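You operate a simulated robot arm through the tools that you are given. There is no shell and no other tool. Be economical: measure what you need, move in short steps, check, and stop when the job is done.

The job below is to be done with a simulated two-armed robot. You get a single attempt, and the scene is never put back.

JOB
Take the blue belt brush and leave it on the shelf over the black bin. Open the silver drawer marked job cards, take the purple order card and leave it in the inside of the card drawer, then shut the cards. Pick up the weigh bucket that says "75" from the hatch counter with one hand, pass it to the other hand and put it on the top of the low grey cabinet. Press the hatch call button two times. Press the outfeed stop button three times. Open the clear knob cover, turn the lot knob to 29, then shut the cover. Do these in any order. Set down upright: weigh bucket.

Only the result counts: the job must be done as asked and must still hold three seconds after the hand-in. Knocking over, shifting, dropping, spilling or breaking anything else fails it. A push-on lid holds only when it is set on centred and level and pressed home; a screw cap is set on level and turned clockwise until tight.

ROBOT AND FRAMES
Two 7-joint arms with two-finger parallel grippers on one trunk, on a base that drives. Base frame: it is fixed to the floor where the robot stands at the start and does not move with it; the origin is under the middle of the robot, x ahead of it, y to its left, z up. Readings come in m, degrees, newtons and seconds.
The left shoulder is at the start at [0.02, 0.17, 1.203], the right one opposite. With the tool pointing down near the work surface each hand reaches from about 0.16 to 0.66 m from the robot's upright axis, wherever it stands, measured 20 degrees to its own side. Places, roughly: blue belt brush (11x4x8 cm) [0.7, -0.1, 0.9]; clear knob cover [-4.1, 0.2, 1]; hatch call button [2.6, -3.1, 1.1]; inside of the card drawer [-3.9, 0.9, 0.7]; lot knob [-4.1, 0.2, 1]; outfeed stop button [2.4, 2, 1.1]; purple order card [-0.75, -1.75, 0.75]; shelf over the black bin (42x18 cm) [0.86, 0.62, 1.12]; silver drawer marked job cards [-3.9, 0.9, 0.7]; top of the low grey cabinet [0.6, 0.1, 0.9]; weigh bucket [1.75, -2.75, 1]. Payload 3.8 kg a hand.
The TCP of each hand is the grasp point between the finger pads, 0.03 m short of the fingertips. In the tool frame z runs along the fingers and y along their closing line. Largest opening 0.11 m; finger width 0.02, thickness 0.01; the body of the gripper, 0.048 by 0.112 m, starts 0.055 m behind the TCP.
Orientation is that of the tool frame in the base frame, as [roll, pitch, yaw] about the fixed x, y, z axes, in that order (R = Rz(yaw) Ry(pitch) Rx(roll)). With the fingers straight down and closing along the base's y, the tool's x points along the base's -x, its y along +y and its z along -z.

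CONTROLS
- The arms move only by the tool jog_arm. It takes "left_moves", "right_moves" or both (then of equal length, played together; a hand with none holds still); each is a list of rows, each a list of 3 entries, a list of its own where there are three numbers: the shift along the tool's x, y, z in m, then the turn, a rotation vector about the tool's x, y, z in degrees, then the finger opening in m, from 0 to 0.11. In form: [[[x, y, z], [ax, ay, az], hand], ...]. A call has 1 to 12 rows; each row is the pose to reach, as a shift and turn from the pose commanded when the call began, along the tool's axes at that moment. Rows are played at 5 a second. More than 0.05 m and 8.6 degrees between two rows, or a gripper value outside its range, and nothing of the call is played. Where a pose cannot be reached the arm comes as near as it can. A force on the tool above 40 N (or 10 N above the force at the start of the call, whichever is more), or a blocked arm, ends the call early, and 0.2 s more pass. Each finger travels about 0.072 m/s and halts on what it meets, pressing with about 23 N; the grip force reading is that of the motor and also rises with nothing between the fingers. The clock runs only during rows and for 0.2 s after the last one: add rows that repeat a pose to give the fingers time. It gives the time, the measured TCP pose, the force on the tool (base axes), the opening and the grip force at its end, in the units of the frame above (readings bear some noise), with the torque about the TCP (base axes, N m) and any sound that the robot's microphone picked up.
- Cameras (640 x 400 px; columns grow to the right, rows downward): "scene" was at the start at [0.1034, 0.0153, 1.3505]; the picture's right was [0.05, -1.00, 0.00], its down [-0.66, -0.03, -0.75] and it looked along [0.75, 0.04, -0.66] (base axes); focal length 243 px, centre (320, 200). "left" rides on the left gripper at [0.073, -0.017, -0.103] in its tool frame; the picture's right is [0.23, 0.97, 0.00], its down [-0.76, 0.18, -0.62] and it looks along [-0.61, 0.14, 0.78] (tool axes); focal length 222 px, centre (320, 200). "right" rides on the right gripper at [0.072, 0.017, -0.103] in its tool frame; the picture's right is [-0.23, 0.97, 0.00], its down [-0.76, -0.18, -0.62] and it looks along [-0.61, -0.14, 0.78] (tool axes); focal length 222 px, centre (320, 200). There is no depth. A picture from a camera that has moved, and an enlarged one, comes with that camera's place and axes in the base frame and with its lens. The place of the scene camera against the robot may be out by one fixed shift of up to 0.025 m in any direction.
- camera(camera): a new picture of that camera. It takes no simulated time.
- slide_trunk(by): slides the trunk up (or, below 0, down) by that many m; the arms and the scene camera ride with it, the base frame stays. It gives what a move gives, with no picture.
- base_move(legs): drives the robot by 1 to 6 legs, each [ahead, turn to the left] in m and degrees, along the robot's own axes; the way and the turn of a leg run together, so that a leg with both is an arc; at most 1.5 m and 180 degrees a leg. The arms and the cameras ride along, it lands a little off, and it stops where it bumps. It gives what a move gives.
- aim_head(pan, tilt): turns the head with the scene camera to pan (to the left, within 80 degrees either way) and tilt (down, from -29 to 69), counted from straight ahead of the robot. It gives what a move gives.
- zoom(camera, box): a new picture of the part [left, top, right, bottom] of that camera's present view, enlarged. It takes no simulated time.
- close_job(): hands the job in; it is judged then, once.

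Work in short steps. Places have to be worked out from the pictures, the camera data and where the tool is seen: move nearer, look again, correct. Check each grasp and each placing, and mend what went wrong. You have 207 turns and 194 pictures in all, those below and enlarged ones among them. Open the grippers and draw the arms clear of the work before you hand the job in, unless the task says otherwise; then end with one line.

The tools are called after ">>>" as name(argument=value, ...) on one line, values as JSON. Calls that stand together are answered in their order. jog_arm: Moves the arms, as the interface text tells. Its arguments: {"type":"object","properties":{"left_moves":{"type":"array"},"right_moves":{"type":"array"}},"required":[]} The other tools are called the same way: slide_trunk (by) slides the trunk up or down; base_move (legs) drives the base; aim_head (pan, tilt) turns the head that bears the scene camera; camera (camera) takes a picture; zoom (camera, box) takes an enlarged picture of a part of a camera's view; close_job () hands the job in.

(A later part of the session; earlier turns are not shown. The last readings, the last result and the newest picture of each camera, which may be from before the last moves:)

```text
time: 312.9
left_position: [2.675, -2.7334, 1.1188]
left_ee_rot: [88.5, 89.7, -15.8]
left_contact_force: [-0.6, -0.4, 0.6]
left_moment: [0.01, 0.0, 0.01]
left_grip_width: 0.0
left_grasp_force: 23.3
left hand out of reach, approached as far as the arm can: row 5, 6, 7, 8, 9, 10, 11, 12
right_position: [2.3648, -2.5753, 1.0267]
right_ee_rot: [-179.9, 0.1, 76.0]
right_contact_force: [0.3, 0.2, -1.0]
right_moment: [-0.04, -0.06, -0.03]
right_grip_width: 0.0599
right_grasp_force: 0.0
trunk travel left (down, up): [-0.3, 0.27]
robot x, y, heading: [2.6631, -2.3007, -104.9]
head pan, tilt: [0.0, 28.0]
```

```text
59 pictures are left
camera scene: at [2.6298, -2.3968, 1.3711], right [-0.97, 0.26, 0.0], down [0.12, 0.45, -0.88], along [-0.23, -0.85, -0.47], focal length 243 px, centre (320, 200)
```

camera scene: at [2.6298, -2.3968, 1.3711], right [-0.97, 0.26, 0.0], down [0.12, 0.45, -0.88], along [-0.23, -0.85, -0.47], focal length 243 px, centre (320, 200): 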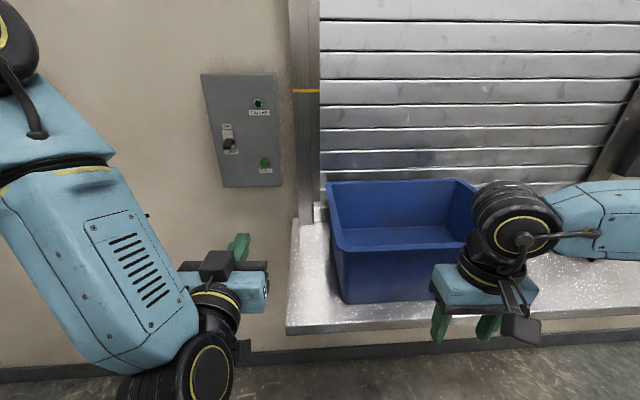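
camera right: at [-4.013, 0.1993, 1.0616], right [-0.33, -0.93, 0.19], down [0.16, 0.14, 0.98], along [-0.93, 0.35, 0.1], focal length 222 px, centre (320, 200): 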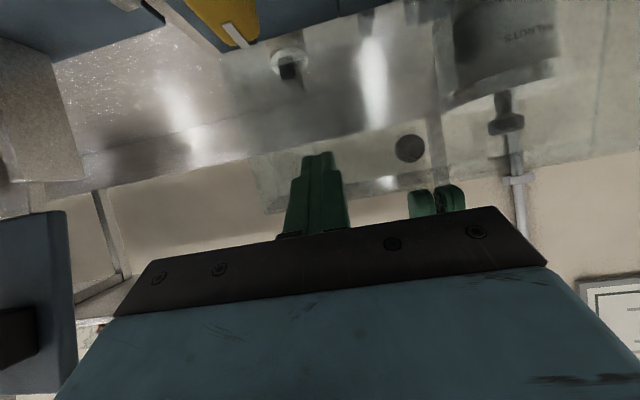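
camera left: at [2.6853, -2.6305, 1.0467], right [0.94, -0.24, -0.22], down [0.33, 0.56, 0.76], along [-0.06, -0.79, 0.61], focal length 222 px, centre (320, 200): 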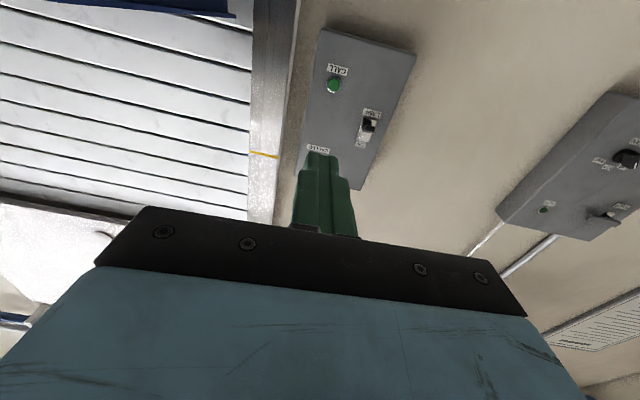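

Left camera and scene agree on the button at (2.614,-3.085,1.13). I'll advance to about 2.5 cm short and check.

>>> jog_arm(left_moves=[[[-0.005, 0.012, 0.045], [0, 0, 0], 0.0], [[-0.011, 0.025, 0.09], [0, 0, 0], 0.0], [[-0.011, 0.0315, 0.135], [0, 0, 0], 0.0], [[-0.011, 0.0315, 0.18], [0, 0, 0], 0.0], [[-0.011, 0.0315, 0.225], [0, 0, 0], 0.0], [[-0.011, 0.0315, 0.265], [0, 0, 0], 0.0], [[-0.011, 0.0315, 0.295], [0, 0, 0], 0.0]])

>>> camera(camera="left")

>>> zoom(camera="scene", box=[190, 110, 310, 210])

```text
time: 314.5
left_position: [2.5921, -3.0265, 1.1582]
left_ee_rot: [174.3, 88.1, 71.6]
left_contact_force: [0.8, 0.5, -0.3]
left_moment: [-0.05, 0.03, 0.03]
left_grip_width: 0.0
left_grasp_force: 23.3
left hand out of reach, approached as far as the arm can: row 1, 2, 3, 4, 5, 6, 7
right_position: [2.3645, -2.5776, 1.0282]
right_ee_rot: [-179.8, 0.0, 75.9]
right_contact_force: [0.5, -0.5, -0.4]
right_moment: [0.01, -0.04, 0.04]
right_grip_width: 0.06
right_grasp_force: 0.0
trunk travel left (down, up): [-0.3, 0.27]
robot x, y, heading: [2.6669, -2.3012, -105.1]
head pan, tilt: [0.0, 28.0]
```

```text
58 pictures are left
camera left: at [2.5985, -2.9198, 1.089], right [0.95, -0.21, -0.22], down [0.3, 0.54, 0.78], along [-0.04, -0.81, 0.58], focal length 222 px, centre (320, 200)
```

left: 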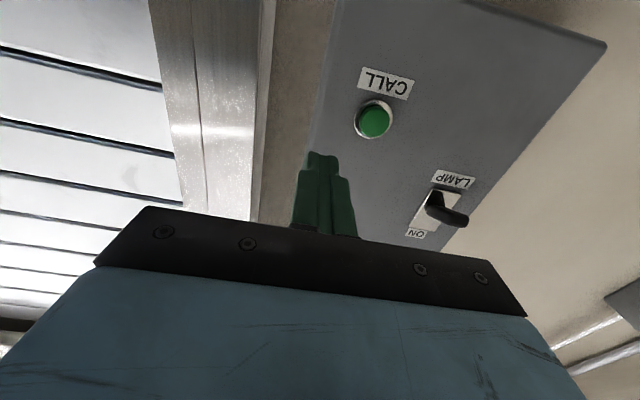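

```text
4.00 times, centred on (250, 160) of scene
camera zoom: at [2.6314, -2.3981, 1.371], right [-0.97, 0.26, 0.0], down [0.12, 0.45, -0.88], along [-0.23, -0.85, -0.47], focal length 970 px, centre (600, 360)
```

zoom: 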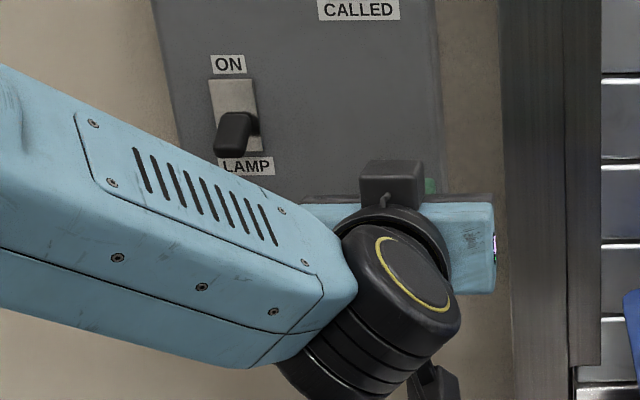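

The button is at (2.612,-3.095,1.131), and my fingertip is 3.7 cm right of it and 2.7 cm high. I'll correct and stop about 2 cm away.

>>> jog_arm(left_moves=[[[0.014, 0.019, 0.0], [0, 0, 0], 0.0], [[0.027, 0.037, 0.0], [0, 0, 0], 0.0], [[0.027, 0.037, 0.01], [0, 0, 0], 0.0]])

>>> camera(camera="left")

```text
time: 315.3
left_position: [2.5843, -3.0392, 1.1625]
left_ee_rot: [171.5, 88.5, 68.2]
left_contact_force: [-0.2, 0.1, -0.3]
left_moment: [0.0, -0.04, -0.02]
left_grip_width: 0.0
left_grasp_force: 23.3
left hand out of reach, approached as far as the arm can: row 1, 2, 3
right_position: [2.3652, -2.5778, 1.0272]
right_ee_rot: [-179.7, 0.1, 75.7]
right_contact_force: [0.1, -0.5, -0.4]
right_moment: [0.01, -0.01, 0.0]
right_grip_width: 0.0599
right_grasp_force: 0.0
trunk travel left (down, up): [-0.3, 0.27]
robot x, y, heading: [2.6603, -2.3008, -105.1]
head pan, tilt: [0.0, 28.0]
```

```text
56 pictures are left
camera left: at [2.5924, -2.9334, 1.0925], right [0.95, -0.22, -0.22], down [0.31, 0.55, 0.78], along [-0.05, -0.81, 0.59], focal length 222 px, centre (320, 200)
```

left: 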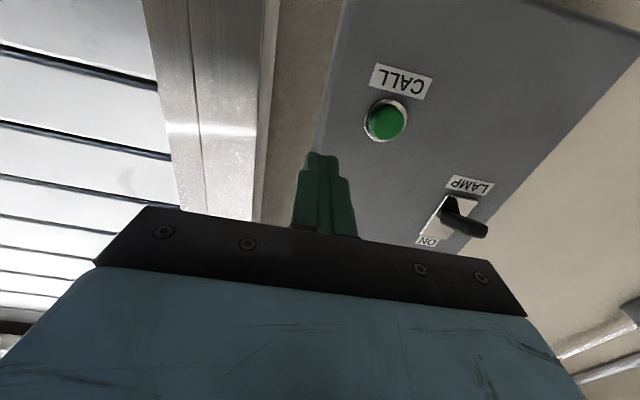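

Fully horizontal is at the arm's limit here. I'll retract the hand and raise the trunk 0.2 m, which gives the geometry that worked at the drawer, then go 10 cm closer.

>>> jog_arm(left_moves=[[[0, 0, -0.045], [0, 0, 0], 0.0], [[0, 0, -0.09], [0, 2, 0], 0.0], [[0, 0, -0.135], [0, 6, 0], 0.0], [[0, 0, -0.18], [0, 10, 0], 0.0], [[0, 0, -0.21], [0, 10, 0], 0.0]])

>>> slide_trunk(by=0.2)

>>> base_move(legs=[[0.1, 0]])

```text
time: 316.5
left_position: [2.6382, -2.8336, 1.161]
left_ee_rot: [179.0, 79.8, 74.3]
left_contact_force: [0.8, -0.2, -0.4]
left_moment: [-0.01, 0.01, 0.01]
left_grip_width: 0.0002
left_grasp_force: 23.2
left hand out of reach, approached as far as the arm can: row 1, 2
right_position: [2.3663, -2.5765, 1.0287]
right_ee_rot: [-179.7, 0.1, 76.0]
right_contact_force: [0.5, 0.3, -0.6]
right_moment: [-0.01, -0.02, 0.0]
right_grip_width: 0.0602
right_grasp_force: 0.1
trunk travel left (down, up): [-0.3, 0.27]
robot x, y, heading: [2.6604, -2.3019, -105.2]
head pan, tilt: [0.0, 28.0]
```

```text
time: 318.6
left_position: [2.6382, -2.834, 1.3606]
left_ee_rot: [179.1, 79.9, 74.5]
left_contact_force: [0.1, 0.7, 0.5]
left_moment: [0.01, 0.01, -0.01]
left_grip_width: 0.0
left_grasp_force: 22.8
right_position: [2.3655, -2.5765, 1.2285]
right_ee_rot: [-179.7, 0.0, 75.9]
right_contact_force: [-0.5, -0.5, -0.4]
right_moment: [0.05, 0.01, -0.02]
right_grip_width: 0.0601
right_grasp_force: 0.2
trunk travel left (down, up): [-0.5, 0.07]
robot x, y, heading: [2.66, -2.2988, -105.2]
head pan, tilt: [0.0, 28.0]
```

```text
time: 319.8
left_position: [2.6119, -2.9314, 1.3609]
left_ee_rot: [179.0, 80.0, 74.4]
left_contact_force: [0.3, -0.2, -0.9]
left_moment: [0.0, 0.0, -0.01]
left_grip_width: 0.0
left_grasp_force: 23.4
right_position: [2.3399, -2.6715, 1.2286]
right_ee_rot: [-179.8, 0.1, 75.9]
right_contact_force: [-0.1, 0.5, 0.1]
right_moment: [-0.02, -0.03, -0.02]
right_grip_width: 0.06
right_grasp_force: 0.1
trunk travel left (down, up): [-0.5, 0.07]
robot x, y, heading: [2.6359, -2.3973, -104.9]
head pan, tilt: [0.0, 28.0]
```

>>> jog_arm(left_moves=[[[0.045, 0.01, 0.0], [0, 0, 0], 0.0], [[0.09, 0.02, 0.01], [0, 0, 0], 0.0], [[0.135, 0.03, 0.02], [0, 0, 0], 0.0], [[0.175, 0.044, 0.04], [0, 0, 0], 0.0], [[0.199, 0.044, 0.075], [0, 0, 0], 0.0], [[0.199, 0.044, 0.11], [0, 0, 0], 0.0], [[0.199, 0.044, 0.14], [0, 0, 0], 0.0]])

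>>> camera(camera="left")

```text
time: 321.4
left_position: [2.5578, -3.0268, 1.1871]
left_ee_rot: [176.4, 77.7, 74.7]
left_contact_force: [-0.1, -0.3, 0.8]
left_moment: [0.0, 0.03, 0.0]
left_grip_width: 0.0
left_grasp_force: 23.1
left hand out of reach, approached as far as the arm can: row 2, 3, 4, 5, 6, 7
right_position: [2.3392, -2.6733, 1.2282]
right_ee_rot: [-179.8, 0.1, 76.0]
right_contact_force: [0.3, -0.1, -0.5]
right_moment: [0.0, 0.03, 0.0]
right_grip_width: 0.0601
right_grasp_force: 0.0
trunk travel left (down, up): [-0.5, 0.07]
robot x, y, heading: [2.6371, -2.3957, -105.0]
head pan, tilt: [0.0, 28.0]
```

```text
55 pictures are left
camera left: at [2.5661, -2.9112, 1.1396], right [0.97, -0.15, -0.21], down [0.25, 0.4, 0.88], along [-0.05, -0.9, 0.43], focal length 222 px, centre (320, 200)
```

left: 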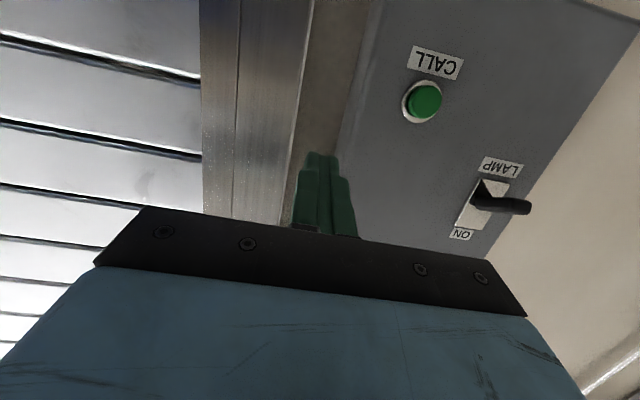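

The horizontal pose works only with the hand near the robot's centreline. I'll retract and shift the base 0.17 m left so the button is straight ahead.

>>> jog_arm(left_moves=[[[0, 0, -0.045], [0, 0, 0], 0.0], [[0, 0, -0.09], [0, 0, 0], 0.0], [[0, 0, -0.13], [0, 0, 0], 0.0]])

>>> base_move(legs=[[-0.15, 0], [0, 90], [0.18, 0], [0, -90], [0.13, 0]])

>>> camera(camera="left")

```text
time: 322.2
left_position: [2.5836, -2.9023, 1.2167]
left_ee_rot: [176.5, 77.8, 74.8]
left_contact_force: [0.2, 0.6, 1.1]
left_moment: [0.01, 0.03, 0.0]
left_grip_width: 0.0
left_grasp_force: 23.2
right_position: [2.3399, -2.6727, 1.2277]
right_ee_rot: [-179.8, 0.2, 75.9]
right_contact_force: [0.0, 0.2, -0.6]
right_moment: [0.0, 0.02, 0.02]
right_grip_width: 0.06
right_grasp_force: 0.0
trunk travel left (down, up): [-0.5, 0.07]
robot x, y, heading: [2.6353, -2.3932, -104.9]
head pan, tilt: [0.0, 28.0]
```

```text
time: 333.2
left_position: [2.7752, -2.9263, 1.2157]
left_ee_rot: [176.5, 77.6, 75.9]
left_contact_force: [-0.9, 0.0, 0.7]
left_moment: [0.01, -0.02, -0.02]
left_grip_width: 0.0
left_grasp_force: 22.3
right_position: [2.5279, -2.7021, 1.2279]
right_ee_rot: [-179.9, 0.1, 76.9]
right_contact_force: [-0.3, 0.4, -0.3]
right_moment: [0.0, 0.0, 0.0]
right_grip_width: 0.0603
right_grasp_force: 0.0
trunk travel left (down, up): [-0.5, 0.07]
robot x, y, heading: [2.821, -2.4153, -104.2]
head pan, tilt: [0.0, 28.0]
```

```text
54 pictures are left
camera left: at [2.7804, -2.8094, 1.1672], right [0.97, -0.13, -0.21], down [0.25, 0.41, 0.88], along [-0.03, -0.9, 0.43], focal length 222 px, centre (320, 200)
```

left: 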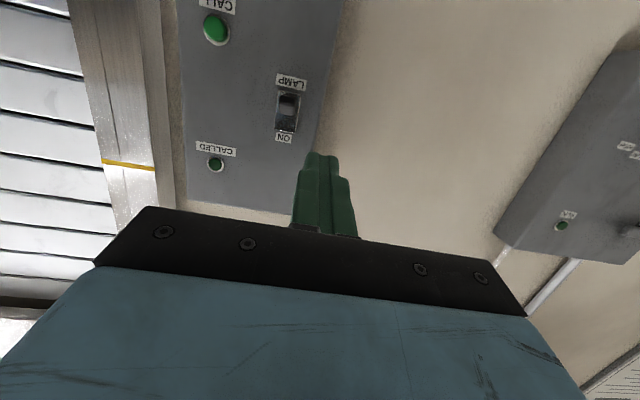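

The button is confirmed at (2.613,-3.095,1.129). I'll move to 2 cm in front of it.

>>> jog_arm(left_moves=[[[0.01, -0.035, 0.02], [0, 0, 0], 0.0], [[0.02, -0.07, 0.04], [0, 0, 0], 0.0], [[0.03, -0.1, 0.07], [0, 0, 0], 0.0], [[0.039, -0.117, 0.11], [0, 0, 0], 0.0], [[0.039, -0.117, 0.15], [0, 0, 0], 0.0], [[0.039, -0.117, 0.165], [0, 0, 0], 0.0]])

>>> camera(camera="left")

```text
time: 334.6
left_position: [2.631, -3.0547, 1.1401]
left_ee_rot: [176.3, 77.8, 75.6]
left_contact_force: [0.4, -0.5, 0.3]
left_moment: [-0.03, 0.0, -0.01]
left_grip_width: 0.0
left_grasp_force: 22.8
right_position: [2.5276, -2.7015, 1.2286]
right_ee_rot: [-179.8, 0.1, 77.0]
right_contact_force: [0.1, 0.2, -0.3]
right_moment: [-0.01, -0.01, -0.04]
right_grip_width: 0.06
right_grasp_force: 0.1
trunk travel left (down, up): [-0.5, 0.07]
robot x, y, heading: [2.8181, -2.4215, -104.0]
head pan, tilt: [0.0, 28.0]
```

```text
53 pictures are left
camera left: at [2.6371, -2.9374, 1.0923], right [0.97, -0.13, -0.21], down [0.25, 0.41, 0.88], along [-0.03, -0.9, 0.43], focal length 222 px, centre (320, 200)
```

left: 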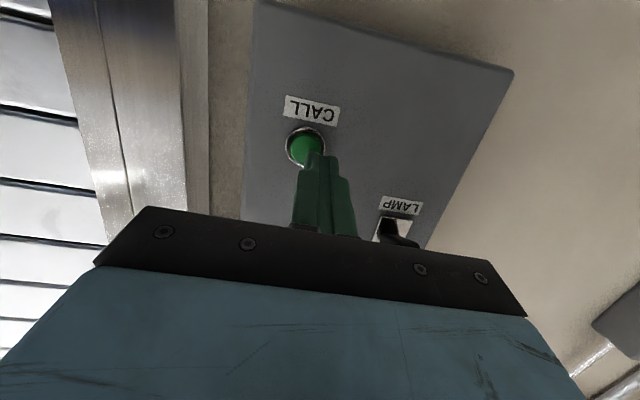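

The fingertip needs about 1 cm right and 6 mm up. I'll correct, then press gently and watch the force and sound.

>>> jog_arm(left_moves=[[[-0.006, -0.011, 0.0], [0, 0, 0], 0.0], [[-0.006, -0.011, 0.006], [0, 0, 0], 0.0], [[-0.006, -0.011, 0.011], [0, 0, 0], 0.0], [[-0.006, -0.011, 0.016], [0, 0, 0], 0.0]])

>>> camera(camera="left")

```text
time: 335.6
left_position: [2.6176, -3.0663, 1.1437]
left_ee_rot: [176.6, 77.9, 75.9]
left_contact_force: [5.0, 13.3, 5.0]
left_moment: [-0.09, 0.01, 0.11]
left_grip_width: 0.0001
left_grasp_force: 23.0
right_position: [2.5284, -2.6983, 1.2297]
right_ee_rot: [-179.8, 0.1, 76.9]
right_contact_force: [-0.3, 0.7, 0.0]
right_moment: [0.02, 0.0, 0.04]
right_grip_width: 0.0601
right_grasp_force: 0.1
trunk travel left (down, up): [-0.5, 0.07]
robot x, y, heading: [2.8213, -2.4202, -104.1]
head pan, tilt: [0.0, 28.0]
heard: click
```

```text
52 pictures are left
camera left: at [2.624, -2.95, 1.0959], right [0.97, -0.13, -0.21], down [0.25, 0.41, 0.88], along [-0.03, -0.9, 0.43], focal length 222 px, centre (320, 200)
```

left: 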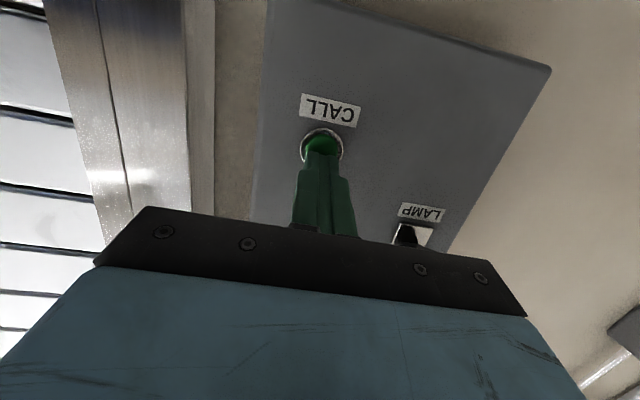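

A click was heard, so that's press one. I'll draw back to release.

>>> jog_arm(left_moves=[[[0, 0, -0.012], [0, 0, 0], 0.0], [[0, 0, -0.025], [0, 0, 0], 0.0], [[0, 0, -0.025], [0, 0, 0], 0.0]])

>>> jog_arm(left_moves=[[[0, 0, 0.012], [0, 0, 0], 0.0], [[0, 0, 0.02], [0, 0, 0], 0.0], [[0, 0, 0.026], [0, 0, 0], 0.0]])

```text
time: 336.4
left_position: [2.6228, -3.0469, 1.1482]
left_ee_rot: [176.5, 77.8, 76.0]
left_contact_force: [-0.3, 0.5, -0.4]
left_moment: [0.03, 0.04, -0.02]
left_grip_width: 0.0001
left_grasp_force: 22.9
right_position: [2.5271, -2.7006, 1.2284]
right_ee_rot: [-179.8, 0.1, 77.0]
right_contact_force: [0.6, 0.7, 0.7]
right_moment: [0.03, 0.03, 0.03]
right_grip_width: 0.0602
right_grasp_force: 0.0
trunk travel left (down, up): [-0.5, 0.07]
robot x, y, heading: [2.8192, -2.419, -104.1]
head pan, tilt: [0.0, 28.0]
```

```text
time: 337.2
left_position: [2.6194, -3.0676, 1.1443]
left_ee_rot: [176.5, 77.7, 76.0]
left_contact_force: [6.6, 15.6, 7.3]
left_moment: [-0.09, 0.04, 0.12]
left_grip_width: 0.0
left_grasp_force: 23.4
right_position: [2.5288, -2.6977, 1.2289]
right_ee_rot: [-179.8, 0.2, 77.0]
right_contact_force: [-0.3, 0.2, 0.5]
right_moment: [0.03, 0.02, 0.03]
right_grip_width: 0.0597
right_grasp_force: 0.1
trunk travel left (down, up): [-0.5, 0.07]
robot x, y, heading: [2.8184, -2.4204, -104.2]
head pan, tilt: [0.0, 28.0]
heard: click
```

Two clicks in total, so the hatch call is done. I'll retract, restore the left hand to pointing down, lower the trunk, and drive back to the "75" bucket, which I place at about (1.895,-2.818) with the counter at z≈0.905.

>>> jog_arm(left_moves=[[[0, 0, -0.04], [0, 0, 0], 0.0], [[0, 0, -0.08], [0, 6, 0], 0.0], [[0, 0, -0.12], [0, 14, 0], 0.0], [[0, 0, -0.16], [0, 22, 0], 0.0], [[0, 0.03, -0.18], [0, 30, 0], 0.0], [[0, 0.06, -0.18], [0, 38, 0], 0.0], [[0, 0.09, -0.18], [0, 46, 0], 0.0], [[0, 0.12, -0.18], [0, 54, 0], 0.0], [[0, 0.15, -0.18], [0, 62, 0], 0.0], [[0, 0.17, -0.18], [0, 70, 0], 0.0], [[0, 0.19, -0.18], [0, 78, 0], 0.0]])

>>> base_move(legs=[[-0.2, 0], [0, -90], [0.834, 0], [0, 90], [0.12, 0]])

>>> slide_trunk(by=-0.15)

>>> aim_head(pan=0, tilt=38)

>>> camera(camera="scene")

```text
time: 339.6
left_position: [2.8384, -2.9336, 1.1842]
left_ee_rot: [179.5, -0.4, 79.2]
left_contact_force: [0.1, -0.2, -0.9]
left_moment: [0.0, 0.02, 0.01]
left_grip_width: 0.0
left_grasp_force: 23.8
right_position: [2.5275, -2.7017, 1.228]
right_ee_rot: [-179.8, 0.1, 77.0]
right_contact_force: [0.8, 0.1, 0.3]
right_moment: [-0.02, 0.03, 0.02]
right_grip_width: 0.0598
right_grasp_force: 0.1
trunk travel left (down, up): [-0.5, 0.07]
robot x, y, heading: [2.819, -2.42, -104.3]
head pan, tilt: [0.0, 28.0]
```

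```text
time: 353.8
left_position: [2.0538, -2.6516, 1.1835]
left_ee_rot: [179.3, -0.1, 79.2]
left_contact_force: [-0.5, -0.2, -0.5]
left_moment: [0.0, 0.01, -0.01]
left_grip_width: 0.0001
left_grasp_force: 22.5
right_position: [1.7455, -2.4177, 1.2277]
right_ee_rot: [-179.9, 0.1, 76.9]
right_contact_force: [-0.5, 0.8, 0.8]
right_moment: [0.01, 0.0, 0.01]
right_grip_width: 0.06
right_grasp_force: 0.2
trunk travel left (down, up): [-0.5, 0.07]
robot x, y, heading: [2.0325, -2.1335, -103.9]
head pan, tilt: [0.0, 28.0]
```

```text
time: 355.5
left_position: [2.0539, -2.6513, 1.0325]
left_ee_rot: [179.3, -0.1, 79.2]
left_contact_force: [-0.8, -0.4, 0.1]
left_moment: [0.0, -0.01, -0.05]
left_grip_width: 0.0
left_grasp_force: 23.2
right_position: [1.745, -2.419, 1.0783]
right_ee_rot: [-179.8, 0.2, 77.0]
right_contact_force: [-0.1, -0.4, -0.2]
right_moment: [-0.01, 0.0, -0.02]
right_grip_width: 0.06
right_grasp_force: 0.1
trunk travel left (down, up): [-0.35, 0.22]
robot x, y, heading: [2.0347, -2.1378, -103.9]
head pan, tilt: [0.0, 28.0]
```

```text
time: 356.2
left_position: [2.0537, -2.6517, 1.0339]
left_ee_rot: [179.3, -0.3, 79.2]
left_contact_force: [0.6, -0.6, -0.3]
left_moment: [0.0, -0.04, -0.02]
left_grip_width: 0.0
left_grasp_force: 23.1
right_position: [1.7451, -2.4184, 1.0779]
right_ee_rot: [-179.8, 0.1, 76.9]
right_contact_force: [-0.1, 0.3, 0.7]
right_moment: [-0.01, 0.01, -0.02]
right_grip_width: 0.0598
right_grasp_force: 0.1
trunk travel left (down, up): [-0.35, 0.22]
robot x, y, heading: [2.0351, -2.137, -104.1]
head pan, tilt: [0.0, 38.0]
```

```text
51 pictures are left
camera scene: at [2.0088, -2.2297, 1.4057], right [-0.97, 0.24, 0.0], down [0.15, 0.6, -0.79], along [-0.19, -0.76, -0.62], focal length 243 px, centre (320, 200)
```

scene: 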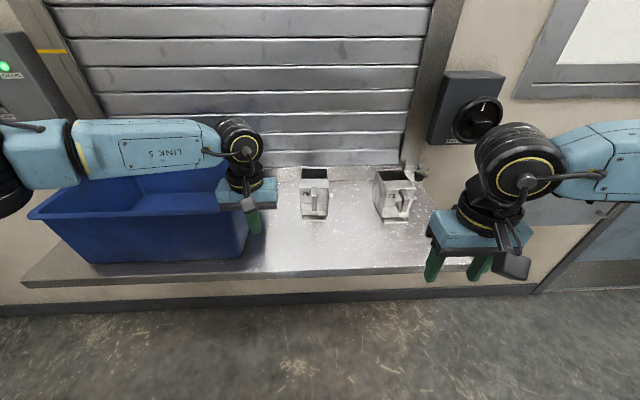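

The CALLED lamp is lit. I'll zoom in on the buckets for geometry.

>>> zoom(camera="scene", box=[270, 150, 430, 250])

```text
4.00 times, centred on (350, 200) of scene
camera zoom: at [2.0088, -2.2297, 1.4057], right [-0.97, 0.24, 0.0], down [0.15, 0.6, -0.79], along [-0.19, -0.76, -0.62], focal length 970 px, centre (200, 200)
```

zoom: 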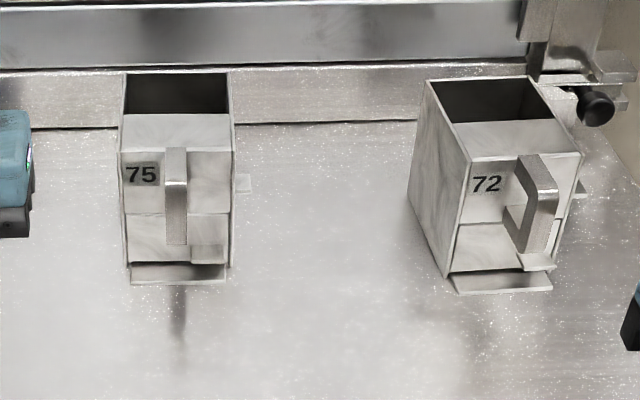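

The "75" bucket is about 8.2 cm wide, 10.8 cm deep and 10.5 cm high, with its centre near (1.888,-2.826). My plan is for the right hand, tilted, to pinch its sides near the front. The left hand will later take it from above. I'll raise the left hand, drive 10 cm in, and bring the right hand in front of the bucket.

>>> jog_arm(left_moves=[[[0.02, 0.02, -0.03], [0, 0, 0], 0.03], [[0.04, 0.04, -0.06], [0, 0, 0], 0.06], [[0.06, 0.07, -0.09], [0, 0, 0], 0.09], [[0.08, 0.1, -0.12], [0, 0, 0], 0.11], [[0.08, 0.1, -0.12], [0, 0, 0], 0.11]])

>>> base_move(legs=[[0.1, 0]])

>>> jog_arm(right_moves=[[[-0.01, 0.03, 0.0], [0, -7.5, 0], 0.07], [[-0.02, 0.06, 0.0], [0, -15, 0], 0.09], [[-0.03, 0.09, 0.01], [0, -22.5, 0], 0.11], [[-0.045, 0.12, 0.02], [0, -30, 0], 0.11], [[-0.06, 0.15, 0.035], [0, -37.5, 0], 0.11], [[-0.08, 0.18, 0.055], [0, -45, 0], 0.11], [[-0.1, 0.21, 0.08], [0, -52.5, 0], 0.11], [[-0.12, 0.235, 0.1], [0, -60, 0], 0.11], [[-0.12, 0.235, 0.1], [0, -60, 0], 0.11]])

>>> camera(camera="right")

>>> camera(camera="scene")

```text
time: 357.4
left_position: [2.165, -2.5915, 1.156]
left_ee_rot: [179.2, -0.3, 79.2]
left_contact_force: [-0.2, -0.5, 0.3]
left_moment: [0.02, -0.02, 0.01]
left_grip_width: 0.1099
left_grasp_force: 0.1
right_position: [1.7439, -2.4189, 1.0781]
right_ee_rot: [-179.9, 0.1, 76.9]
right_contact_force: [-0.4, -0.2, 0.2]
right_moment: [0.01, -0.02, 0.03]
right_grip_width: 0.0601
right_grasp_force: 0.2
trunk travel left (down, up): [-0.35, 0.22]
robot x, y, heading: [2.0392, -2.1391, -104.1]
head pan, tilt: [0.0, 38.0]
```

```text
time: 358.6
left_position: [2.1406, -2.688, 1.1554]
left_ee_rot: [179.3, -0.3, 79.1]
left_contact_force: [-0.2, 0.6, -0.1]
left_moment: [0.06, -0.01, 0.03]
left_grip_width: 0.1099
left_grasp_force: 0.1
right_position: [1.7198, -2.5158, 1.0789]
right_ee_rot: [-179.7, -0.1, 76.9]
right_contact_force: [0.1, -0.3, 0.8]
right_moment: [-0.02, -0.02, 0.01]
right_grip_width: 0.06
right_grasp_force: 0.0
trunk travel left (down, up): [-0.35, 0.22]
robot x, y, heading: [2.0094, -2.2338, -103.8]
head pan, tilt: [0.0, 38.0]
```

```text
time: 360.6
left_position: [2.1405, -2.6875, 1.1559]
left_ee_rot: [179.2, -0.2, 79.2]
left_contact_force: [0.5, -0.5, 0.1]
left_moment: [0.05, 0.01, -0.01]
left_grip_width: 0.1099
left_grasp_force: 0.0
right_position: [1.9228, -2.6851, 0.9778]
right_ee_rot: [-179.8, 60.1, 77.1]
right_contact_force: [-0.5, 0.5, 0.1]
right_moment: [0.01, 0.04, -0.01]
right_grip_width: 0.1103
right_grasp_force: 0.0
trunk travel left (down, up): [-0.35, 0.22]
robot x, y, heading: [2.0128, -2.2286, -103.9]
head pan, tilt: [0.0, 38.0]
```

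```text
49 pictures are left
camera right: at [1.9675, -2.5667, 0.9663], right [0.92, -0.33, 0.2], down [-0.13, 0.2, 0.97], along [-0.36, -0.92, 0.14], focal length 222 px, centre (320, 200)
```

right: 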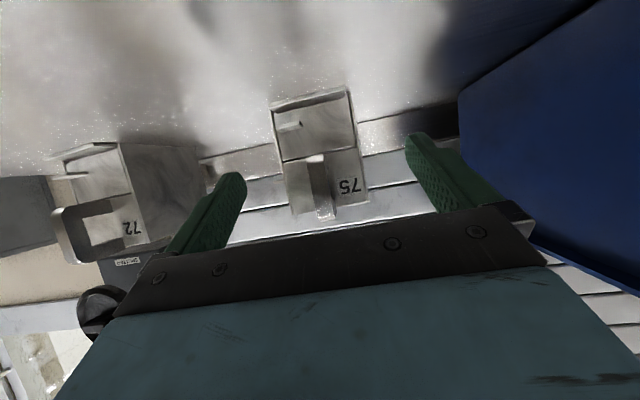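

```text
48 pictures are left
camera scene: at [1.9842, -2.3258, 1.4057], right [-0.97, 0.24, 0.0], down [0.15, 0.6, -0.79], along [-0.19, -0.76, -0.62], focal length 243 px, centre (320, 200)
```

scene: 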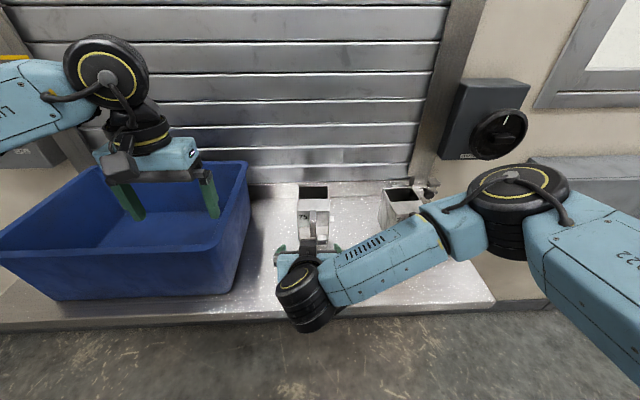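

The bucket is centred between the fingers. I'll advance 9 cm so the pads lie along the sides near the front, then close.

>>> jog_arm(right_moves=[[[-0.014, -0.005, 0.027], [0, 0, 0], 0.11], [[-0.028, -0.005, 0.054], [0, 0, 0], 0.11], [[-0.036, -0.005, 0.07], [0, 0, 0], 0.11], [[-0.0425, -0.005, 0.0817], [0, 0, 0], 0.11]])

>>> camera(camera="right")

>>> zoom(camera="scene", box=[250, 160, 410, 300])

```text
time: 361.6
left_position: [2.1414, -2.6866, 1.1555]
left_ee_rot: [179.3, -0.3, 79.2]
left_contact_force: [0.1, -0.5, 0.2]
left_moment: [-0.02, 0.0, -0.04]
left_grip_width: 0.11
left_grasp_force: 0.0
right_position: [1.8961, -2.7742, 0.9747]
right_ee_rot: [-179.7, 60.0, 77.2]
right_contact_force: [-0.4, -0.3, -1.7]
right_moment: [0.0, -0.05, -0.05]
right_grip_width: 0.11
right_grasp_force: 0.0
trunk travel left (down, up): [-0.35, 0.22]
robot x, y, heading: [2.0117, -2.2316, -104.2]
head pan, tilt: [0.0, 38.0]
```

```text
47 pictures are left
camera right: at [1.9418, -2.6548, 0.9622], right [0.92, -0.33, 0.19], down [-0.13, 0.19, 0.97], along [-0.36, -0.92, 0.14], focal length 222 px, centre (320, 200)
```

right: 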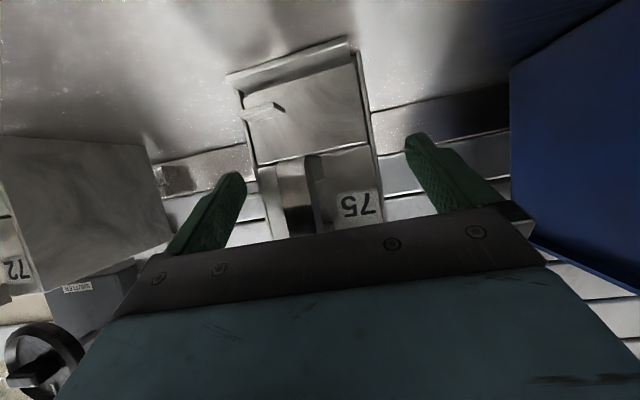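

```text
2.86 times, centred on (330, 230) of scene
camera zoom: at [1.9847, -2.3263, 1.4056], right [-0.97, 0.24, 0.0], down [0.15, 0.6, -0.79], along [-0.19, -0.76, -0.62], focal length 693 px, centre (291, 114)
```

zoom: 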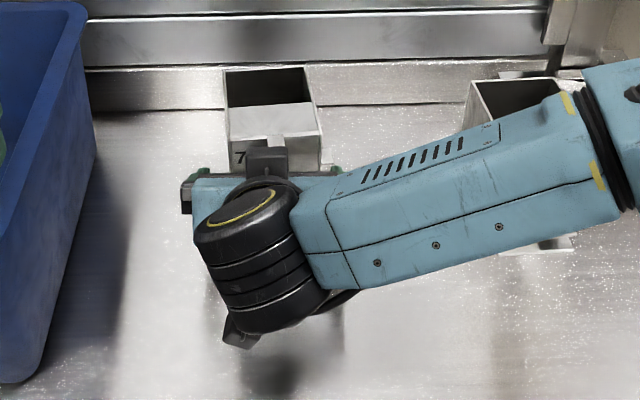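

The front wall is actually about 3.5 cm further, just past the tips (confirmed by the change in apparent width). I'll advance 3.7 cm and close.

>>> jog_arm(right_moves=[[[-0.009, 0, 0.016], [0, 0, 0], 0.11], [[-0.0185, 0, 0.032], [0, 0, 0], 0.11], [[-0.0185, 0, 0.032], [0, 0, 0], 0.09], [[-0.0185, 0, 0.032], [0, 0, 0], 0.06], [[-0.0185, 0, 0.032], [0, 0, 0], 0.06], [[-0.0185, 0, 0.032], [0, 0, 0], 0.06]])

>>> camera(camera="right")

```text
time: 363.0
left_position: [2.1414, -2.6871, 1.1553]
left_ee_rot: [179.2, -0.1, 79.2]
left_contact_force: [-0.1, 0.7, -0.6]
left_moment: [-0.03, 0.0, 0.0]
left_grip_width: 0.11
left_grasp_force: 0.0
right_position: [1.8881, -2.8107, 0.9745]
right_ee_rot: [-179.7, 60.0, 77.2]
right_contact_force: [-0.9, -0.3, -0.1]
right_moment: [0.01, -0.08, 0.0]
right_grip_width: 0.0902
right_grasp_force: 23.3
trunk travel left (down, up): [-0.35, 0.22]
robot x, y, heading: [2.0137, -2.2353, -103.9]
head pan, tilt: [0.0, 38.0]
```

```text
45 pictures are left
camera right: at [1.9334, -2.6903, 0.9625], right [0.92, -0.33, 0.19], down [-0.13, 0.2, 0.97], along [-0.36, -0.92, 0.14], focal length 222 px, centre (320, 200)
```

right: 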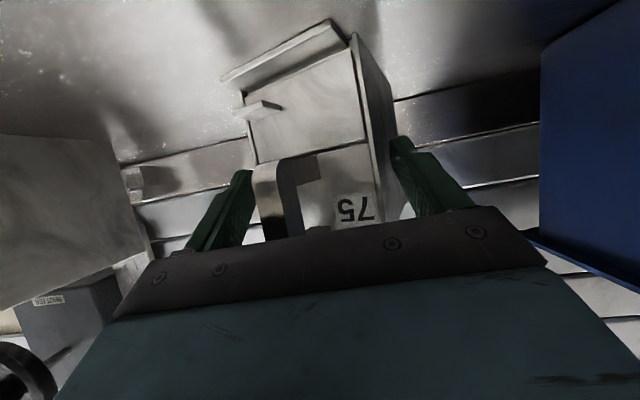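

Closed at 0.090 with 23 N, probably over the side tab. I'll lift 5 cm and check it holds level.

>>> jog_arm(right_moves=[[[-0.009, 0, -0.005], [0, 0, 0], 0.06], [[-0.02, 0, -0.0115], [0, 0, 0], 0.06], [[-0.033, 0, -0.019], [0, 0, 0], 0.06], [[-0.0433, 0, -0.025], [0, 0, 0], 0.06], [[-0.0433, 0, -0.025], [0, 0, 0], 0.06]])

>>> camera(camera="right")

>>> zoom(camera="scene", box=[250, 150, 410, 290])

```text
time: 364.2
left_position: [2.1415, -2.688, 1.1558]
left_ee_rot: [179.3, -0.3, 79.2]
left_contact_force: [0.2, -0.4, 0.5]
left_moment: [0.0, -0.02, 0.02]
left_grip_width: 0.1098
left_grasp_force: 0.1
right_position: [1.8879, -2.8092, 1.0235]
right_ee_rot: [-179.6, 60.0, 77.3]
right_contact_force: [-1.0, -0.4, -3.1]
right_moment: [0.12, 0.0, -0.01]
right_grip_width: 0.0901
right_grasp_force: 22.8
trunk travel left (down, up): [-0.35, 0.22]
robot x, y, heading: [2.0108, -2.2349, -104.2]
head pan, tilt: [0.0, 38.0]
```

```text
44 pictures are left
camera right: at [1.9339, -2.6902, 1.0122], right [0.92, -0.33, 0.19], down [-0.13, 0.19, 0.97], along [-0.36, -0.92, 0.14], focal length 222 px, centre (320, 200)
```

right: 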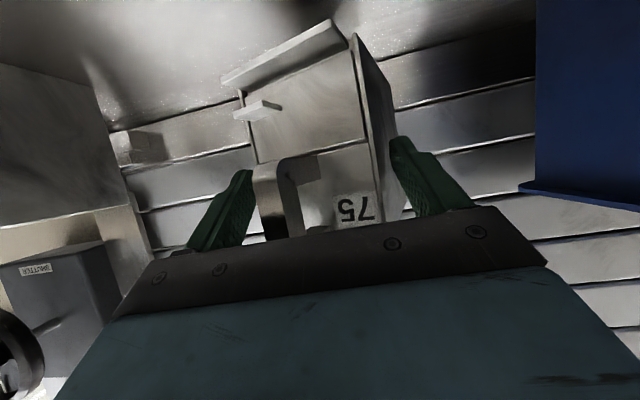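

```text
2.86 times, centred on (330, 220) of scene
camera zoom: at [1.9846, -2.3265, 1.4056], right [-0.97, 0.24, 0.0], down [0.15, 0.6, -0.79], along [-0.19, -0.76, -0.62], focal length 693 px, centre (291, 143)
```

zoom: 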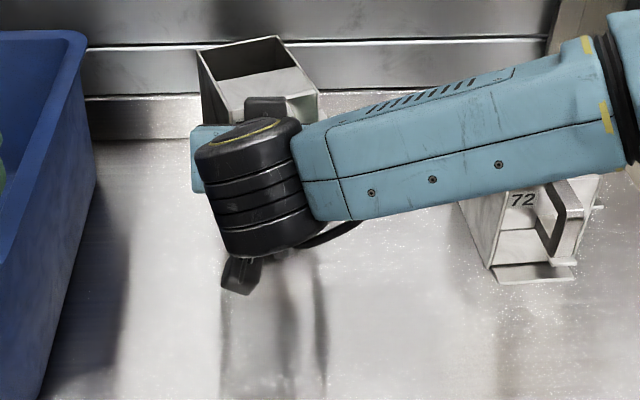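

The bucket is lifted and level, yawed about 20°. I'll bring it 12 cm back toward me and a bit higher for the hand-over.

>>> jog_arm(right_moves=[[[-0.026, 0, -0.015], [0, 0, 0], 0.06], [[-0.052, 0, -0.03], [0, 0, 0], 0.06], [[-0.037, 0, -0.056], [0, 0, 0], 0.06], [[-0.022, 0, -0.082], [0, 0, 0], 0.06], [[-0.007, 0, -0.108], [0, 0, 0], 0.06], [[0.008, 0, -0.134], [0, 0, 0], 0.06], [[0.008, 0, -0.134], [0, 0, 0], 0.06]])

>>> camera(camera="scene")

```text
time: 365.8
left_position: [2.1417, -2.6879, 1.156]
left_ee_rot: [179.3, -0.2, 79.2]
left_contact_force: [-0.3, -0.4, -0.6]
left_moment: [0.01, 0.04, 0.03]
left_grip_width: 0.1101
left_grasp_force: 0.0
right_position: [1.9174, -2.6933, 1.0845]
right_ee_rot: [-179.6, 60.0, 77.1]
right_contact_force: [-0.4, 0.0, -4.2]
right_moment: [0.16, -0.03, -0.03]
right_grip_width: 0.0902
right_grasp_force: 23.3
trunk travel left (down, up): [-0.35, 0.22]
robot x, y, heading: [2.0124, -2.2364, -104.0]
head pan, tilt: [0.0, 38.0]
```

```text
42 pictures are left
camera scene: at [1.9844, -2.3267, 1.4055], right [-0.97, 0.24, 0.0], down [0.15, 0.6, -0.79], along [-0.19, -0.76, -0.62], focal length 243 px, centre (320, 200)
```

scene: 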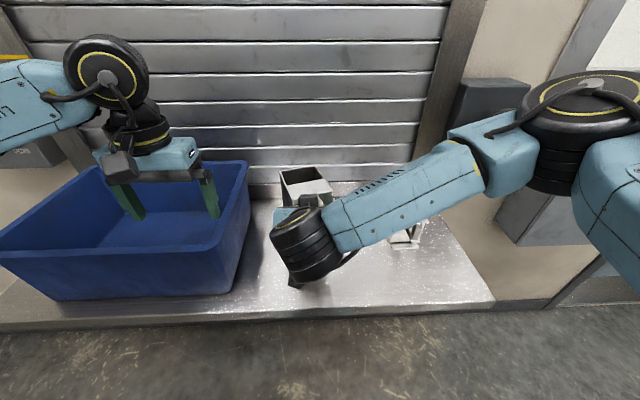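

I'll raise the left hand, turn it about 19° to match the bucket, and move it above the bucket's rear half.

>>> jog_arm(left_moves=[[[0, 0, -0.045], [0, 0, 0], 0.11], [[0, 0, -0.095], [0, 0, -3], 0.11], [[-0.02, -0.033, -0.095], [0, 0, -6], 0.11], [[-0.04, -0.066, -0.095], [0, 0, -9], 0.11], [[-0.06, -0.1, -0.095], [0, 0, -12], 0.11], [[-0.08, -0.133, -0.095], [0, 0, -15], 0.11], [[-0.1, -0.165, -0.095], [0, 0, -18], 0.11], [[-0.122, -0.1976, -0.095], [0, 0, -19.4], 0.11], [[-0.122, -0.1976, -0.095], [0, 0, -19.4], 0.11]])

>>> camera(camera="left")

>>> zoom(camera="scene", box=[210, 110, 410, 290])

```text
time: 367.8
left_position: [1.9233, -2.771, 1.2465]
left_ee_rot: [179.3, 0.0, 98.6]
left_contact_force: [0.2, 0.2, 0.6]
left_moment: [-0.02, 0.02, -0.01]
left_grip_width: 0.11
left_grasp_force: 0.0
right_position: [1.9184, -2.6924, 1.0845]
right_ee_rot: [-179.6, 60.0, 77.5]
right_contact_force: [-0.8, 0.2, -3.2]
right_moment: [0.15, -0.03, -0.04]
right_grip_width: 0.09
right_grasp_force: 23.6
trunk travel left (down, up): [-0.35, 0.22]
robot x, y, heading: [2.0134, -2.2332, -104.1]
head pan, tilt: [0.0, 38.0]
```

```text
41 pictures are left
camera left: at [1.895, -2.7023, 1.3506], right [0.93, 0.37, 0.01], down [0.28, -0.73, 0.63], along [0.24, -0.58, -0.78], focal length 222 px, centre (320, 200)
```

left: 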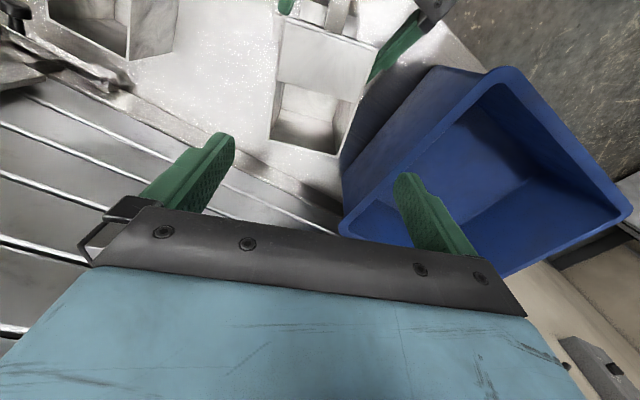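

```text
2.22 times, centred on (310, 200) of scene
camera zoom: at [1.9859, -2.3265, 1.4056], right [-0.97, 0.24, 0.0], down [0.15, 0.6, -0.79], along [-0.19, -0.76, -0.62], focal length 539 px, centre (342, 200)
```

zoom: 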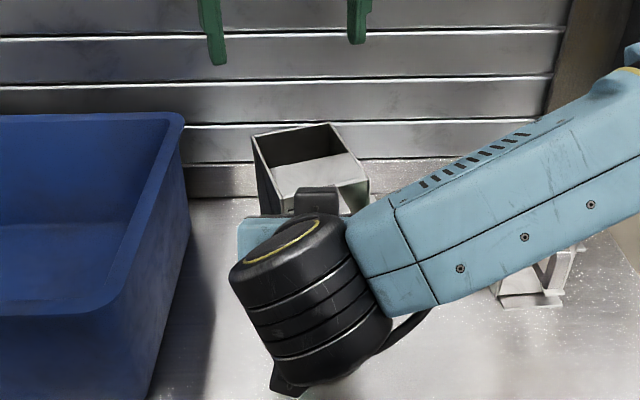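

The rim corners fit well: the bucket's rear centre is at (1.925,-2.809). The left hand is aligned, so I'll descend around the rear half and close.

>>> jog_arm(left_moves=[[[-0.004, 0, 0.045], [0, 0, 3], 0.11], [[-0.006, 0, 0.09], [0, 0, 3], 0.11], [[-0.006, 0, 0.12], [0, 0, 3], 0.11], [[-0.006, 0, 0.138], [0, 0, 3], 0.11]])

>>> camera(camera="left")

```text
time: 368.8
left_position: [1.9256, -2.7765, 1.1095]
left_ee_rot: [179.2, 0.0, 95.6]
left_contact_force: [0.3, -0.3, -0.2]
left_moment: [-0.03, 0.01, -0.01]
left_grip_width: 0.11
left_grasp_force: 0.1
right_position: [1.9176, -2.6938, 1.0829]
right_ee_rot: [-179.6, 60.0, 77.3]
right_contact_force: [0.2, 0.3, -2.6]
right_moment: [0.19, 0.0, 0.0]
right_grip_width: 0.0901
right_grasp_force: 22.8
trunk travel left (down, up): [-0.35, 0.22]
robot x, y, heading: [2.008, -2.2307, -104.2]
head pan, tilt: [0.0, 38.0]
```

```text
39 pictures are left
camera left: at [1.9006, -2.707, 1.2128], right [0.95, 0.32, 0.01], down [0.24, -0.74, 0.63], along [0.21, -0.59, -0.78], focal length 222 px, centre (320, 200)
```

left: 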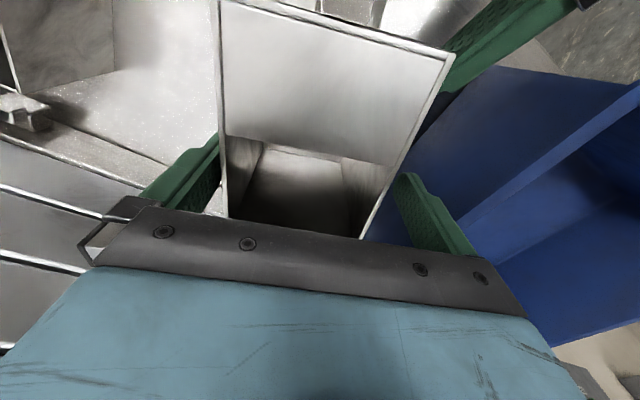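

The fingers straddle the bucket. I'll close the left hand on it while the right still holds.

>>> jog_arm(left_moves=[[[0, 0, 0], [0, 0, 0], 0.095], [[0, 0, 0], [0, 0, 0], 0.08], [[0, 0, 0], [0, 0, 0], 0.06], [[0, 0, 0], [0, 0, 0], 0.06], [[0, 0, 0], [0, 0, 0], 0.06]])

```text
time: 370.0
left_position: [1.9228, -2.7769, 1.1093]
left_ee_rot: [179.8, 0.1, 95.5]
left_contact_force: [-32.4, -11.0, -5.0]
left_moment: [-0.47, 0.77, 0.89]
left_grip_width: 0.0844
left_grasp_force: 22.6
right_position: [1.9217, -2.6912, 1.0839]
right_ee_rot: [179.9, 59.8, 77.6]
right_contact_force: [32.3, 10.6, 3.9]
right_moment: [-0.39, -0.01, 1.82]
right_grip_width: 0.09
right_grasp_force: 23.4
trunk travel left (down, up): [-0.35, 0.22]
robot x, y, heading: [2.0112, -2.2342, -104.1]
head pan, tilt: [0.0, 38.0]
```

Both hands hold it. I'll open the right hand and withdraw it along its axis.

>>> jog_arm(right_moves=[[[0, 0, 0], [0, 0, 0], 0.1], [[0, 0, 0], [0, 0, 0], 0.11], [[0.01, 0, -0.017], [0, 0, 0], 0.11], [[0.025, 0, -0.045], [0, 0, 0], 0.11], [[0.04, -0.0, -0.075], [0, 0, 0], 0.11], [[0.05, -0.03, -0.1], [0, 0, 0], 0.11], [[0.05, -0.07, -0.11], [0, 5, 0], 0.11], [[0.05, -0.11, -0.12], [0, 12, 0], 0.11], [[0.05, -0.15, -0.12], [0, 20, 0], 0.11], [[0.05, -0.18, -0.12], [0, 28, 0], 0.11]])

>>> camera(camera="left")

>>> camera(camera="scene")

```text
time: 372.2
left_position: [1.9243, -2.7754, 1.1103]
left_ee_rot: [179.2, 0.0, 95.6]
left_contact_force: [-0.8, 1.9, -0.4]
left_moment: [-0.12, -0.02, 0.01]
left_grip_width: 0.0846
left_grasp_force: 23.1
right_position: [1.7707, -2.5416, 1.1031]
right_ee_rot: [-179.8, 31.9, 77.1]
right_contact_force: [0.4, 0.2, 1.0]
right_moment: [-0.05, 0.01, 0.0]
right_grip_width: 0.1099
right_grasp_force: 0.1
right hand out of reach, approached as far as the arm can: row 8, 9, 10
trunk travel left (down, up): [-0.35, 0.22]
robot x, y, heading: [2.0105, -2.2334, -103.9]
head pan, tilt: [0.0, 38.0]
```

```text
38 pictures are left
camera left: at [1.8999, -2.7061, 1.2136], right [0.95, 0.32, 0.01], down [0.24, -0.74, 0.63], along [0.21, -0.59, -0.78], focal length 222 px, centre (320, 200)
```

left: 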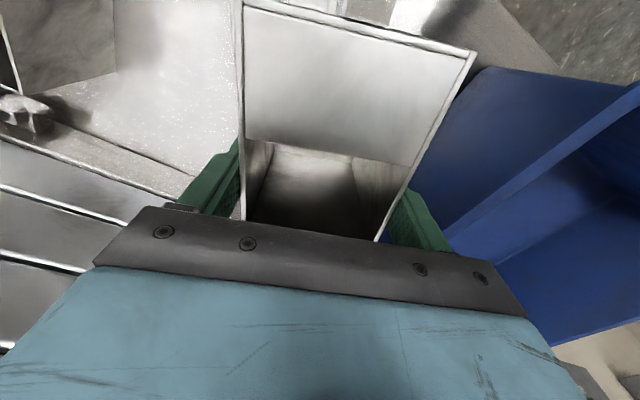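

```text
37 pictures are left
camera scene: at [1.9839, -2.3255, 1.4057], right [-0.97, 0.24, 0.0], down [0.15, 0.6, -0.79], along [-0.19, -0.76, -0.62], focal length 243 px, centre (320, 200)
```

scene: 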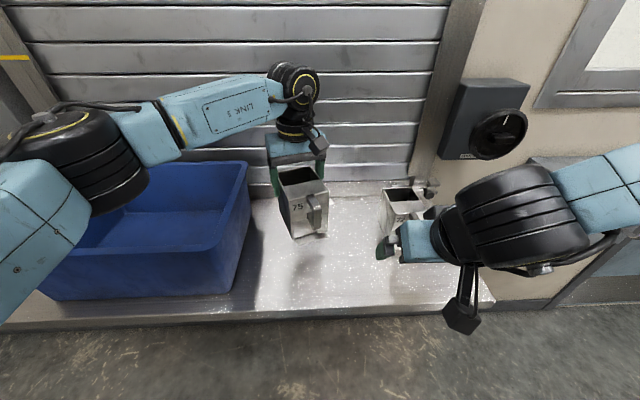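

The hand-over is done and the left hand holds the bucket firmly. I'll raise and retract both hands, then back away from the counter.

>>> jog_arm(left_moves=[[[0, 0, -0.03], [0, 0, 0], 0.06], [[0, 0, -0.06], [0, 0, 0], 0.06], [[0.03, 0, -0.07], [0, 0, 0], 0.06], [[0.06, 0.01, -0.07], [0, 0, 0], 0.06], [[0.09, 0.02, -0.07], [0, 0, 0], 0.06], [[0.12, 0.04, -0.07], [0, 0, 0], 0.06]], right_moves=[[[0, 0, -0.03], [0, 5, 0], 0.11], [[0, 0, -0.06], [0, 11, 0], 0.11], [[0.0, -0.01, -0.07], [0, 17, 0], 0.1], [[0.0, -0.02, -0.07], [0, 23, 0], 0.08], [[0.0, -0.03, -0.07], [0, 28, 0], 0.06], [[0.0, -0.04, -0.07], [0, 32, 0], 0.06]])

>>> base_move(legs=[[-0.4, 0], [0, -95.5], [1.2, 0], [1.18, 0]])

>>> aim_head(pan=0, tilt=25)

>>> camera(camera="scene")

```text
time: 373.6
left_position: [1.9544, -2.6523, 1.1809]
left_ee_rot: [179.3, 0.1, 95.6]
left_contact_force: [-0.6, 0.7, -1.7]
left_moment: [-0.14, -0.02, 0.0]
left_grip_width: 0.0847
left_grasp_force: 23.2
right_position: [1.7413, -2.4962, 1.1617]
right_ee_rot: [-179.7, 0.0, 77.1]
right_contact_force: [0.6, 1.1, -0.6]
right_moment: [0.0, 0.07, -0.01]
right_grip_width: 0.06
right_grasp_force: 0.1
trunk travel left (down, up): [-0.35, 0.22]
robot x, y, heading: [2.01, -2.2329, -103.9]
head pan, tilt: [0.0, 38.0]
```

```text
time: 391.4
left_position: [-0.5646, -0.9817, 1.1809]
left_ee_rot: [179.2, -0.1, 0.9]
left_contact_force: [0.8, -0.3, -3.4]
left_moment: [-0.02, 0.08, -0.02]
left_grip_width: 0.0844
left_grasp_force: 23.2
right_position: [-0.3919, -0.7835, 1.1617]
right_ee_rot: [-179.8, 0.1, -17.7]
right_contact_force: [-0.3, 0.1, 0.3]
right_moment: [-0.01, -0.03, -0.03]
right_grip_width: 0.0602
right_grasp_force: 0.0
trunk travel left (down, up): [-0.35, 0.22]
robot x, y, heading: [-0.1489, -1.0767, 160.9]
head pan, tilt: [0.0, 38.0]
```

```text
time: 392.1
left_position: [-0.5642, -0.9822, 1.1795]
left_ee_rot: [179.2, 0.0, 0.9]
left_contact_force: [0.5, -0.2, -3.8]
left_moment: [0.02, 0.13, -0.01]
left_grip_width: 0.0842
left_grasp_force: 22.5
right_position: [-0.3914, -0.784, 1.1617]
right_ee_rot: [-179.9, 0.0, -17.7]
right_contact_force: [0.4, 0.1, -0.1]
right_moment: [0.0, 0.01, 0.01]
right_grip_width: 0.0601
right_grasp_force: 0.1
trunk travel left (down, up): [-0.35, 0.22]
robot x, y, heading: [-0.1484, -1.0716, 161.5]
head pan, tilt: [0.0, 25.0]
```

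```text
36 pictures are left
camera scene: at [-0.2589, -1.0284, 1.4259], right [0.32, 0.95, 0.0], down [0.4, -0.14, -0.91], along [-0.86, 0.29, -0.42], focal length 243 px, centre (320, 200)
```

scene: 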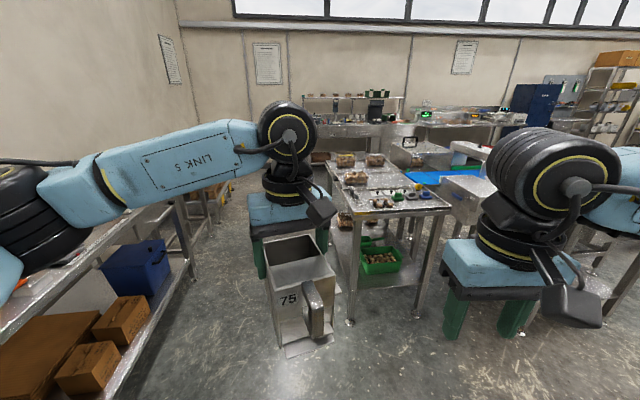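

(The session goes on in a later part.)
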